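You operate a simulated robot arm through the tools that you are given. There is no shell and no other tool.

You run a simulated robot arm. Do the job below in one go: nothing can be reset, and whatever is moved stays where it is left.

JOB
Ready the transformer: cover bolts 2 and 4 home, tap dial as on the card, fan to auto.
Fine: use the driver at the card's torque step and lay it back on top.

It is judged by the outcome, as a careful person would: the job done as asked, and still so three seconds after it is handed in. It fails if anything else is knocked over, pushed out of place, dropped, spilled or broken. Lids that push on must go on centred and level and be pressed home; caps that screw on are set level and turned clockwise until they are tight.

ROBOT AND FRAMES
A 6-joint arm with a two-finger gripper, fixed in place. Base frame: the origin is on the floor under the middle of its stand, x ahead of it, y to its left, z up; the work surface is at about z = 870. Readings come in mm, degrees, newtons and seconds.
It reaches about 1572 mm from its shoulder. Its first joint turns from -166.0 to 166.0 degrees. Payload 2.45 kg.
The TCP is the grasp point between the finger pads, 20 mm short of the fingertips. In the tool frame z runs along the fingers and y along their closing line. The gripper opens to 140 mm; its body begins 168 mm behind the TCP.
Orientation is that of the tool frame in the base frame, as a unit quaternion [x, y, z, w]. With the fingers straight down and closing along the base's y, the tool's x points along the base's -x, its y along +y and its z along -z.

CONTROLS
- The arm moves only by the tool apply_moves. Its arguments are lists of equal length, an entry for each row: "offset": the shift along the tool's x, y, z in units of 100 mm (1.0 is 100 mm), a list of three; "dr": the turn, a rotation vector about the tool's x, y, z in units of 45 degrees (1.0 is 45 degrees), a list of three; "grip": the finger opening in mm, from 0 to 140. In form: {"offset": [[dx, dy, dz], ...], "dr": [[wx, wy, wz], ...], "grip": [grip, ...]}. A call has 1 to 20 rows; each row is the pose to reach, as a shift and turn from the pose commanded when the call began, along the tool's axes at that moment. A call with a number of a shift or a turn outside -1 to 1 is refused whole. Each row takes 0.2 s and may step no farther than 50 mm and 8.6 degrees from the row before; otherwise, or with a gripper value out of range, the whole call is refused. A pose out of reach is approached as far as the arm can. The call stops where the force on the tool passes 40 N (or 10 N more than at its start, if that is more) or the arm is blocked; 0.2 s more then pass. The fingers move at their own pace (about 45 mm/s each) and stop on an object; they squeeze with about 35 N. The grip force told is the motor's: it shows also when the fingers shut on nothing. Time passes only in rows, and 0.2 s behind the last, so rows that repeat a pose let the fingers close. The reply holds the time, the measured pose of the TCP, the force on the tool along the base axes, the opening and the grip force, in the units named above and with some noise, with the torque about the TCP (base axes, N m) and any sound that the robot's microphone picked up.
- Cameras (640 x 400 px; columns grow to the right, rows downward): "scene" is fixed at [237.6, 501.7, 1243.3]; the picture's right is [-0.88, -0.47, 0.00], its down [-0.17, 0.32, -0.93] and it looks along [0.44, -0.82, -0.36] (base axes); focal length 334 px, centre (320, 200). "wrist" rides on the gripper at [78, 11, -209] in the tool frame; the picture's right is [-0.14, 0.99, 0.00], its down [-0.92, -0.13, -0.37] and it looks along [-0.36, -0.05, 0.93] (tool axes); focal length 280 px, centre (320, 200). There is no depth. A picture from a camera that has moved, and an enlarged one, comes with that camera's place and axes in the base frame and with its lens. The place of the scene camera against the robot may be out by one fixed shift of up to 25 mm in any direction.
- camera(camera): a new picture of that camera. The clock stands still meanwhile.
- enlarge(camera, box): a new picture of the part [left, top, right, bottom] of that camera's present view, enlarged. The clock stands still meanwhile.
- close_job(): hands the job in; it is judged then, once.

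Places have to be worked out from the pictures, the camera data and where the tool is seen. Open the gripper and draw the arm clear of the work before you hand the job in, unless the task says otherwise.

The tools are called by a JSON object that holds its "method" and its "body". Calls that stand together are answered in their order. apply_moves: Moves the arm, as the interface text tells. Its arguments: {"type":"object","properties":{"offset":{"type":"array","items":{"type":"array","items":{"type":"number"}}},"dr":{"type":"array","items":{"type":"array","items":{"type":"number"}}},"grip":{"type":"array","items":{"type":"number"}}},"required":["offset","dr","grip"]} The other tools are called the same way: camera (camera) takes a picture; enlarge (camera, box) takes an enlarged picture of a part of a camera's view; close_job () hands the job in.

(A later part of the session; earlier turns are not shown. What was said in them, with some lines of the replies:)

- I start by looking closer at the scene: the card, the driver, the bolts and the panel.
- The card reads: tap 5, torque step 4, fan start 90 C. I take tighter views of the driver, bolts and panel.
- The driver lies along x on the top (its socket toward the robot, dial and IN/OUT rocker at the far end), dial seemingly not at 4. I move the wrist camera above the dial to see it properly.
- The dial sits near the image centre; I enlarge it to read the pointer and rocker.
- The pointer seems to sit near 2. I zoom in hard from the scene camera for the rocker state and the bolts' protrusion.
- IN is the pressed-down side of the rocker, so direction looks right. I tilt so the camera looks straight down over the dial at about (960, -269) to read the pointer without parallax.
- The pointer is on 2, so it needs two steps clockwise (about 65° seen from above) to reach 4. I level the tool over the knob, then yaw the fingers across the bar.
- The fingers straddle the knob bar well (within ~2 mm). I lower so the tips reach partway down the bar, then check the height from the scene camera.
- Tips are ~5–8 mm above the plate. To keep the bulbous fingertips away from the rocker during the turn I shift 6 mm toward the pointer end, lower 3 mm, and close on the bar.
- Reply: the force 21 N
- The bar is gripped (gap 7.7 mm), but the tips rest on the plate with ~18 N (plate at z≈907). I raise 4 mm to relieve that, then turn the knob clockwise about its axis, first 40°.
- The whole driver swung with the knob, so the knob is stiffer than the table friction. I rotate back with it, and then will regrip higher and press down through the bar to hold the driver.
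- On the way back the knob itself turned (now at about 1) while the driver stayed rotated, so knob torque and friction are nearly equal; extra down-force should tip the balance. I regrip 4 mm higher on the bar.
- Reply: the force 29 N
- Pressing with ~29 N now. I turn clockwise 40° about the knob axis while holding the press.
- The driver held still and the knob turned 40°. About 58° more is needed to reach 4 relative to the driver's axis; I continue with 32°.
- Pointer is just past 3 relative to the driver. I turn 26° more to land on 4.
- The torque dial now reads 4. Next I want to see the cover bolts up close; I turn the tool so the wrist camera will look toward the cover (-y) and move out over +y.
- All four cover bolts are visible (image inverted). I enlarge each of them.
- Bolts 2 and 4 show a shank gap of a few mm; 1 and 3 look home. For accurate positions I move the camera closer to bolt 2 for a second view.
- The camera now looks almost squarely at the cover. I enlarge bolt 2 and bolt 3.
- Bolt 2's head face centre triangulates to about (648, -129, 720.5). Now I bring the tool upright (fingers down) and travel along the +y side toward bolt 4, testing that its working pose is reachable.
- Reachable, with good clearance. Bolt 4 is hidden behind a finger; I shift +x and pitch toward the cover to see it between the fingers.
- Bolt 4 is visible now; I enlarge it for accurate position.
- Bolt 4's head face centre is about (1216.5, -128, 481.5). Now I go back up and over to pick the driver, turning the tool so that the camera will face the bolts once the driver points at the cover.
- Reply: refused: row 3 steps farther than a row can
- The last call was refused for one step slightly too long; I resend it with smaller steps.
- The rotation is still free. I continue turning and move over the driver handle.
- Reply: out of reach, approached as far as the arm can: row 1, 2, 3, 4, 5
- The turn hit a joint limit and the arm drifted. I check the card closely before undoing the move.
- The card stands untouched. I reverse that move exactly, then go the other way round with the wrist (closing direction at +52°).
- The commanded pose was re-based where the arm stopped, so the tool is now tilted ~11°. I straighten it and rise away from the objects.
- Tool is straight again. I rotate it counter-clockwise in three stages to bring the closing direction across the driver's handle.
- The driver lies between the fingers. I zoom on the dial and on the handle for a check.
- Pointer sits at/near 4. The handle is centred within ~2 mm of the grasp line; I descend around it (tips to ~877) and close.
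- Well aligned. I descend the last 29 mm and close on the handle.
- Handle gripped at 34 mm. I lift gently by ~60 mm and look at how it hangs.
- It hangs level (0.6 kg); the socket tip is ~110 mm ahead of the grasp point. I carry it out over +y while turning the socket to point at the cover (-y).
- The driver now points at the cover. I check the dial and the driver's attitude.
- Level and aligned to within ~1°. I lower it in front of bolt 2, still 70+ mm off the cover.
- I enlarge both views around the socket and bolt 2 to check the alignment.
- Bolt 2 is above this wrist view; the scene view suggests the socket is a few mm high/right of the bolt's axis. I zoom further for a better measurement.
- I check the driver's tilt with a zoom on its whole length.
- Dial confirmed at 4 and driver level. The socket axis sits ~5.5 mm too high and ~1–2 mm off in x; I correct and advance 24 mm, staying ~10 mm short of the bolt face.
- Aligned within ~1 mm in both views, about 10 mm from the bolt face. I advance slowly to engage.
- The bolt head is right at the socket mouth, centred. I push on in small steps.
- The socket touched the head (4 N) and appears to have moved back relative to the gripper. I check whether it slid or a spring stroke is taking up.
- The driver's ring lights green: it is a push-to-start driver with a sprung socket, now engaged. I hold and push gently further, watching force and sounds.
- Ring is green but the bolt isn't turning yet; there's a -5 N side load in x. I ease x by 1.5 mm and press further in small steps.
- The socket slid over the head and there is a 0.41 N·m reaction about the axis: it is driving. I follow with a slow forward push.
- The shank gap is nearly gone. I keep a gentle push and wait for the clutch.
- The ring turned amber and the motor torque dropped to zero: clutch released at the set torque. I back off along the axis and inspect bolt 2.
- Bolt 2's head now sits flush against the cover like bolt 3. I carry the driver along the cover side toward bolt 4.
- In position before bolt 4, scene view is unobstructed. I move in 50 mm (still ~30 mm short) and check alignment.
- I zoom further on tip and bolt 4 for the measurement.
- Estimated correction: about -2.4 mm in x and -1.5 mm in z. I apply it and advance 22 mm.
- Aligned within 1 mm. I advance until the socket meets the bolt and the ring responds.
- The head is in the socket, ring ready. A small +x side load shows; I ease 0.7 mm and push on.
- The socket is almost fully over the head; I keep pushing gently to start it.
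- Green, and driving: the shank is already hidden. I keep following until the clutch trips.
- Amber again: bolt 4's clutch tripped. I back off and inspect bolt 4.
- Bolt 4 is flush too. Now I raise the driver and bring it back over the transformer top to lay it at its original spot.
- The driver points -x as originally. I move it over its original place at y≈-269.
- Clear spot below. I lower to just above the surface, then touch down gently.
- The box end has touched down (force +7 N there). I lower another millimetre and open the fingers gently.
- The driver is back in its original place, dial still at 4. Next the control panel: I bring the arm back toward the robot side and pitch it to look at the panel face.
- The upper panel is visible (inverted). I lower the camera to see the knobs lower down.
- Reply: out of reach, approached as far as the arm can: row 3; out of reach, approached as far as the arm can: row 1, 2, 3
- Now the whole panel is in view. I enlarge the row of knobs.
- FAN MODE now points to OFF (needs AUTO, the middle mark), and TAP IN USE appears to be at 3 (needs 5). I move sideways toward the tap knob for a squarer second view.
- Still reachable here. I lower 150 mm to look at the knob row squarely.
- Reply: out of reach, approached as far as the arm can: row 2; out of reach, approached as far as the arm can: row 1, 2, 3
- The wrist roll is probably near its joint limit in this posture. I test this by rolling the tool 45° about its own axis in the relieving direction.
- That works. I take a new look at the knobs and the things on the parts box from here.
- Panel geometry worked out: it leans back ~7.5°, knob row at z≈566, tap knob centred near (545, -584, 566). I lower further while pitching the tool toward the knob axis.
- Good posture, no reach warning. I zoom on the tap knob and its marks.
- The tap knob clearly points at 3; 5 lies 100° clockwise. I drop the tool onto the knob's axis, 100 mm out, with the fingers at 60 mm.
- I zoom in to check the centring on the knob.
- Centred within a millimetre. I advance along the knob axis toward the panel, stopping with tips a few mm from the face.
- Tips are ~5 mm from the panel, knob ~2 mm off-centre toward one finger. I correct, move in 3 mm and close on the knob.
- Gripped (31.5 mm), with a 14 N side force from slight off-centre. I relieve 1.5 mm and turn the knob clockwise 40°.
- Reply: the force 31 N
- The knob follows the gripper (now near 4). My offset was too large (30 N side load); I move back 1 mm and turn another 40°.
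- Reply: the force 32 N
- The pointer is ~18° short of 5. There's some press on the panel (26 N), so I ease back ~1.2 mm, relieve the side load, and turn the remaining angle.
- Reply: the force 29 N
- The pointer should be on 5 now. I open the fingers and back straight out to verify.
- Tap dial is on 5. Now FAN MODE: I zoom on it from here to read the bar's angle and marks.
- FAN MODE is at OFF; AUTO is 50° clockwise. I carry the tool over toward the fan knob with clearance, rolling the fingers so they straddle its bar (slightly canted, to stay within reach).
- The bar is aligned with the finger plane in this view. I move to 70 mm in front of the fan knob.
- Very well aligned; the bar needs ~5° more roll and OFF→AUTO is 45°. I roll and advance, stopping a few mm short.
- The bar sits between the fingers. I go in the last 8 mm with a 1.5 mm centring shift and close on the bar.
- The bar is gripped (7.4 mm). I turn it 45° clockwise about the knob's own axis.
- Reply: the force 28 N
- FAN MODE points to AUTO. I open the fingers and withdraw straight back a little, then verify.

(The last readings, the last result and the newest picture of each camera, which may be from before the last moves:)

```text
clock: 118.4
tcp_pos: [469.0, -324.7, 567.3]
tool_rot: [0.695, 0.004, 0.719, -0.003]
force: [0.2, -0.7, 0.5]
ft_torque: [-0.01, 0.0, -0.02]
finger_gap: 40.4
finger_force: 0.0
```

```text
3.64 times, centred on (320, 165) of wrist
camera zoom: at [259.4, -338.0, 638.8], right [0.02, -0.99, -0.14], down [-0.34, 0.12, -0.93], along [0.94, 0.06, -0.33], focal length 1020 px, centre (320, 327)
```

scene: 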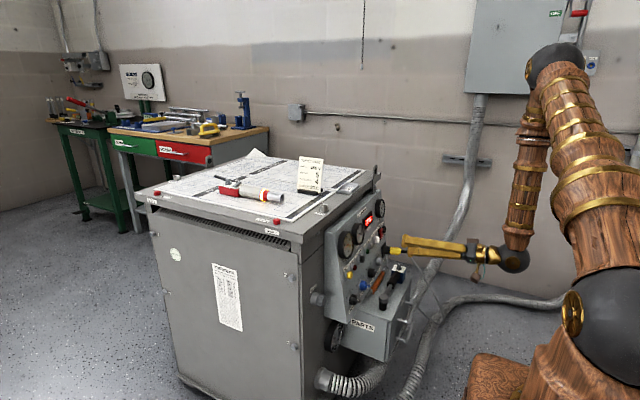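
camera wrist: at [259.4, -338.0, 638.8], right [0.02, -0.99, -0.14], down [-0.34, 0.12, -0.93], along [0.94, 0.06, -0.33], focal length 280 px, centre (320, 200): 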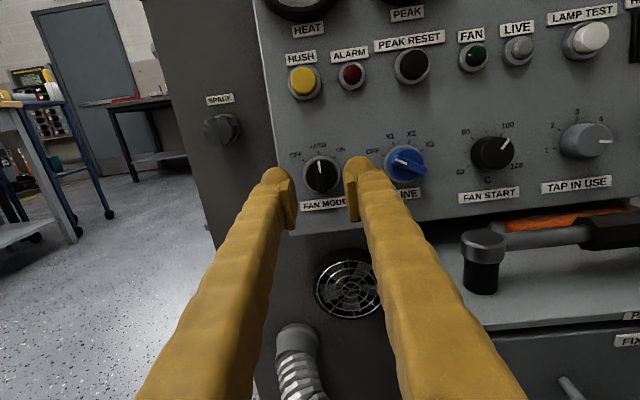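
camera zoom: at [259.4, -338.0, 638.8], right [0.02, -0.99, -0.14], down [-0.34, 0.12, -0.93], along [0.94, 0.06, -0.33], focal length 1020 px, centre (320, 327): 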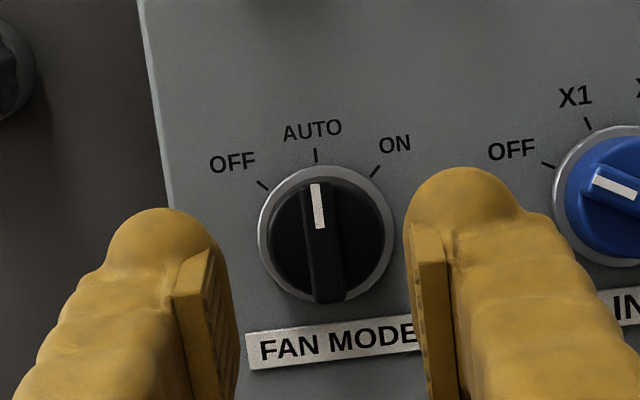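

FAN MODE is exactly on AUTO. I check the tap knob and the rest of the panel before leaving.

{"method": "enlarge", "body": {"camera": "wrist", "box": [360, 90, 640, 210]}}

{"method": "enlarge", "body": {"camera": "scene", "box": [320, 180, 440, 330]}}

```text
2.29 times, centred on (500, 150) of wrist
camera zoom: at [259.4, -338.0, 638.8], right [0.02, -0.99, -0.14], down [-0.34, 0.12, -0.93], along [0.94, 0.06, -0.33], focal length 641 px, centre (-91, 314)
```

zoom: 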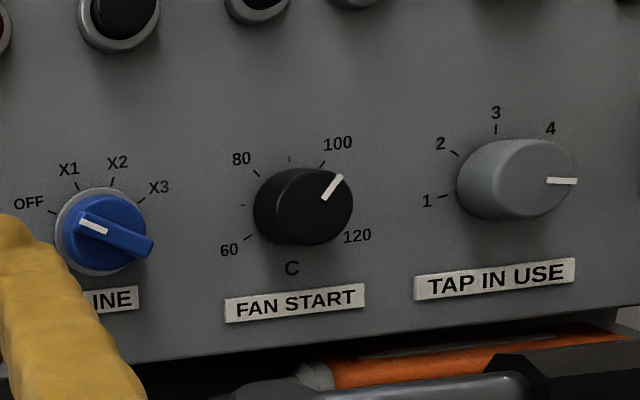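

```text
2.67 times, centred on (380, 255) of scene
camera zoom: at [237.6, 501.7, 1243.3], right [-0.88, -0.47, 0.0], down [-0.17, 0.32, -0.93], along [0.44, -0.82, -0.36], focal length 890 px, centre (160, 53)
```

zoom: 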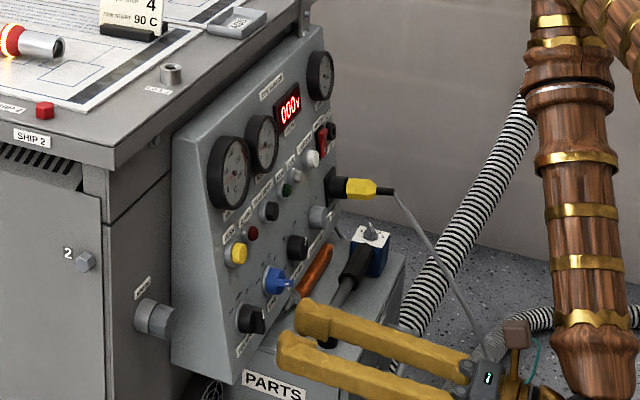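

TAP reads 5, FAN MODE AUTO, LINE and FAN START untouched. I withdraw the arm: back and sideways first, then up.

{"method": "apply_moves", "body": {"offset": [[0.05, 0.3, -0.1], [0.1, 0.6, -0.2], [0.2, 0.9, -0.25]], "dr": [[0, 0, 0], [0, 0, 0], [0, 0, 0]], "grip": [40, 40, 40]}}

{"method": "apply_moves", "body": {"offset": [[0.25, 0.25, -0.05], [0.5, 0.5, -0.1], [0.8, 0.8, -0.1]], "dr": [[0, 0, 0], [0, 0, 0], [0, 0, 0]], "grip": [40, 40, 40]}}

{"method": "apply_moves", "body": {"offset": [[0.3, 0.15, 0], [0.6, 0.3, 0], [0.9, 0.4, 0]], "dr": [[0, 0, 0], [0, 0, 0], [0, 0, 0]], "grip": [40, 40, 40]}}

{"method": "camera", "body": {"camera": "scene"}}

```text
clock: 119.2
tcp_pos: [443.7, -415.0, 588.1]
tool_rot: [0.696, 0.005, 0.718, -0.004]
force: [0.5, 0.4, 0.1]
ft_torque: [-0.01, 0.02, -0.03]
finger_gap: 39.9
finger_force: 0.1
```

```text
clock: 120.0
tcp_pos: [430.8, -494.9, 667.4]
tool_rot: [0.696, 0.005, 0.718, -0.004]
force: [-0.4, 0.3, -0.4]
ft_torque: [0.02, 0.0, 0.0]
finger_gap: 40.0
finger_force: 0.0
```

```text
clock: 120.8
tcp_pos: [430.5, -536.9, 757.2]
tool_rot: [0.695, 0.004, 0.719, -0.003]
force: [-0.6, -0.3, -0.2]
ft_torque: [0.0, -0.01, 0.03]
finger_gap: 39.7
finger_force: 0.0
```

```text
taken
```

scene: 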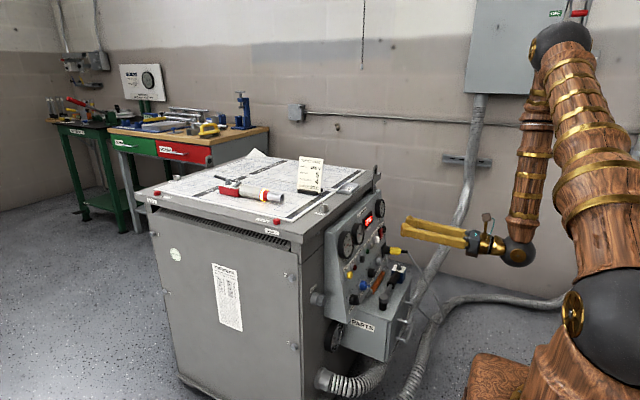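

The arm is clear of the panel. I raise it a bit more, open the gripper, and take final checks.

{"method": "apply_moves", "body": {"offset": [[0.3, 0.1, 0], [0.6, 0.2, 0], [0.9, 0.3, 0]], "dr": [[0, 0, 0], [0, 0, 0], [0, 0, 0]], "grip": [80, 100, 100]}}

{"method": "enlarge", "body": {"camera": "scene", "box": [200, 145, 390, 235]}}

{"method": "enlarge", "body": {"camera": "scene", "box": [325, 195, 425, 330]}}

{"method": "enlarge", "body": {"camera": "scene", "box": [216, 178, 246, 198]}}

{"method": "enlarge", "body": {"camera": "scene", "box": [140, 215, 310, 360]}}

```text
clock: 121.6
tcp_pos: [426.7, -563.9, 847.8]
tool_rot: [0.696, 0.005, 0.718, -0.005]
force: [-0.3, 0.9, -0.7]
ft_torque: [-0.05, 0.02, 0.02]
finger_gap: 100.0
finger_force: 0.0
```

```text
3.37 times, centred on (295, 190) of scene
camera zoom: at [237.6, 501.7, 1243.3], right [-0.88, -0.47, 0.0], down [-0.17, 0.32, -0.93], along [0.44, -0.82, -0.36], focal length 1124 px, centre (404, 234)
```

zoom: 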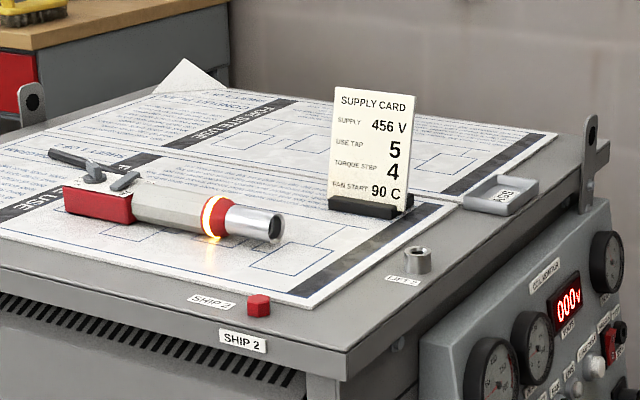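

```text
2.96 times, centred on (375, 262) of scene
camera zoom: at [237.6, 501.7, 1243.3], right [-0.88, -0.47, 0.0], down [-0.17, 0.32, -0.93], along [0.44, -0.82, -0.36], focal length 988 px, centre (157, 15)
```

zoom: 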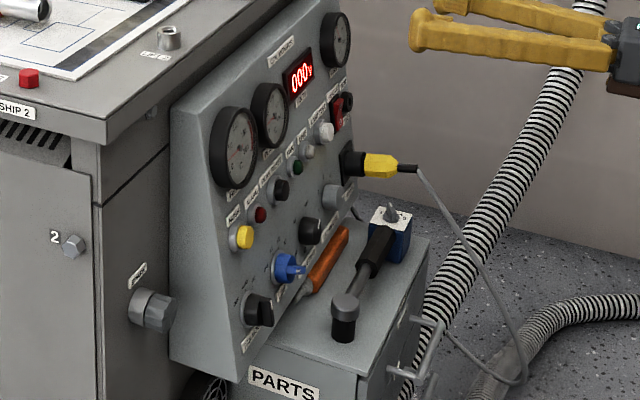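

```text
16.00 times, centred on (231, 188) of scene
camera zoom: at [237.6, 501.7, 1243.3], right [-0.88, -0.47, 0.0], down [-0.17, 0.32, -0.93], along [0.44, -0.82, -0.36], focal length 5338 px, centre (1744, 392)
```

zoom: 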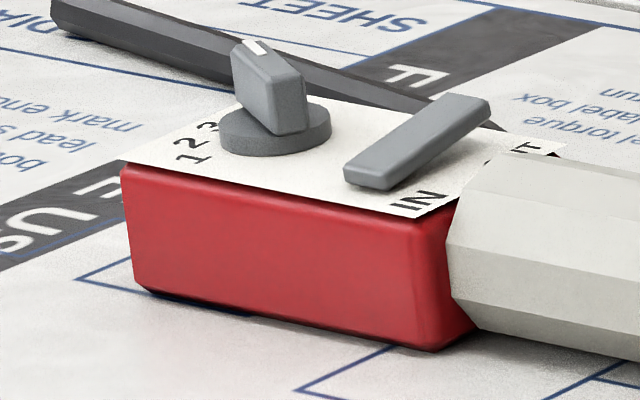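

```text
2.76 times, centred on (225, 288) of scene
camera zoom: at [237.6, 501.7, 1243.3], right [-0.88, -0.47, 0.0], down [-0.17, 0.32, -0.93], along [0.44, -0.82, -0.36], focal length 920 px, centre (582, -41)
```

zoom: 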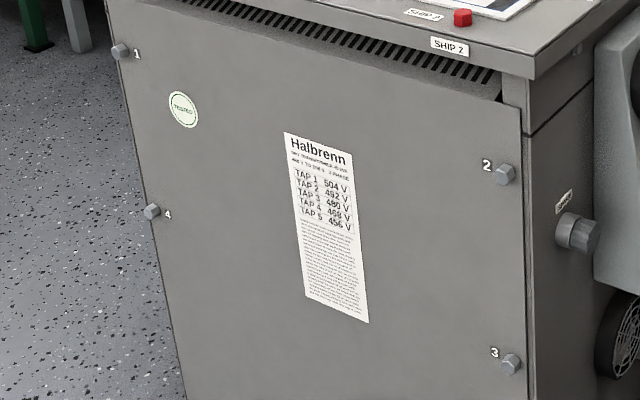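

Everything checks out. Bolts 1–4 sit flush, the driver is back in its original spot on top with its dial at 4, and the card is standing. TAP IN USE is on 5, FAN MODE is on AUTO, and the arm is clear with the gripper open. I hand the job in.

{"method": "close_job", "body": {}}

```text
The job is handed in.
```

The transformer is ready and the job is handed in. I checked everything by camera before handing in.

- **Bolts 2 and 4:** both are driven home with the red driver at torque step 4, as on the card. The driver's ring turned amber as it stopped on each one. Both heads now sit flush against the cover, like bolts 1 and 3.
- **Tap dial:** TAP IN USE is on 5, as on the card.
- **Fan:** FAN MODE is on AUTO. I left FAN START alone because the job didn't ask for it. It still points near 100 C, while the card says 90 C.
- **Driver:** it is back where it lay on the transformer top. The whole driver swung round once while I was turning its dial to 4. Its ring was still amber at the end.

While I was moving toward the driver, the arm ran into a joint limit and drifted near the supply card. The card was not touched, and nothing else was knocked or moved. The gripper is open and the arm is clear of the work.
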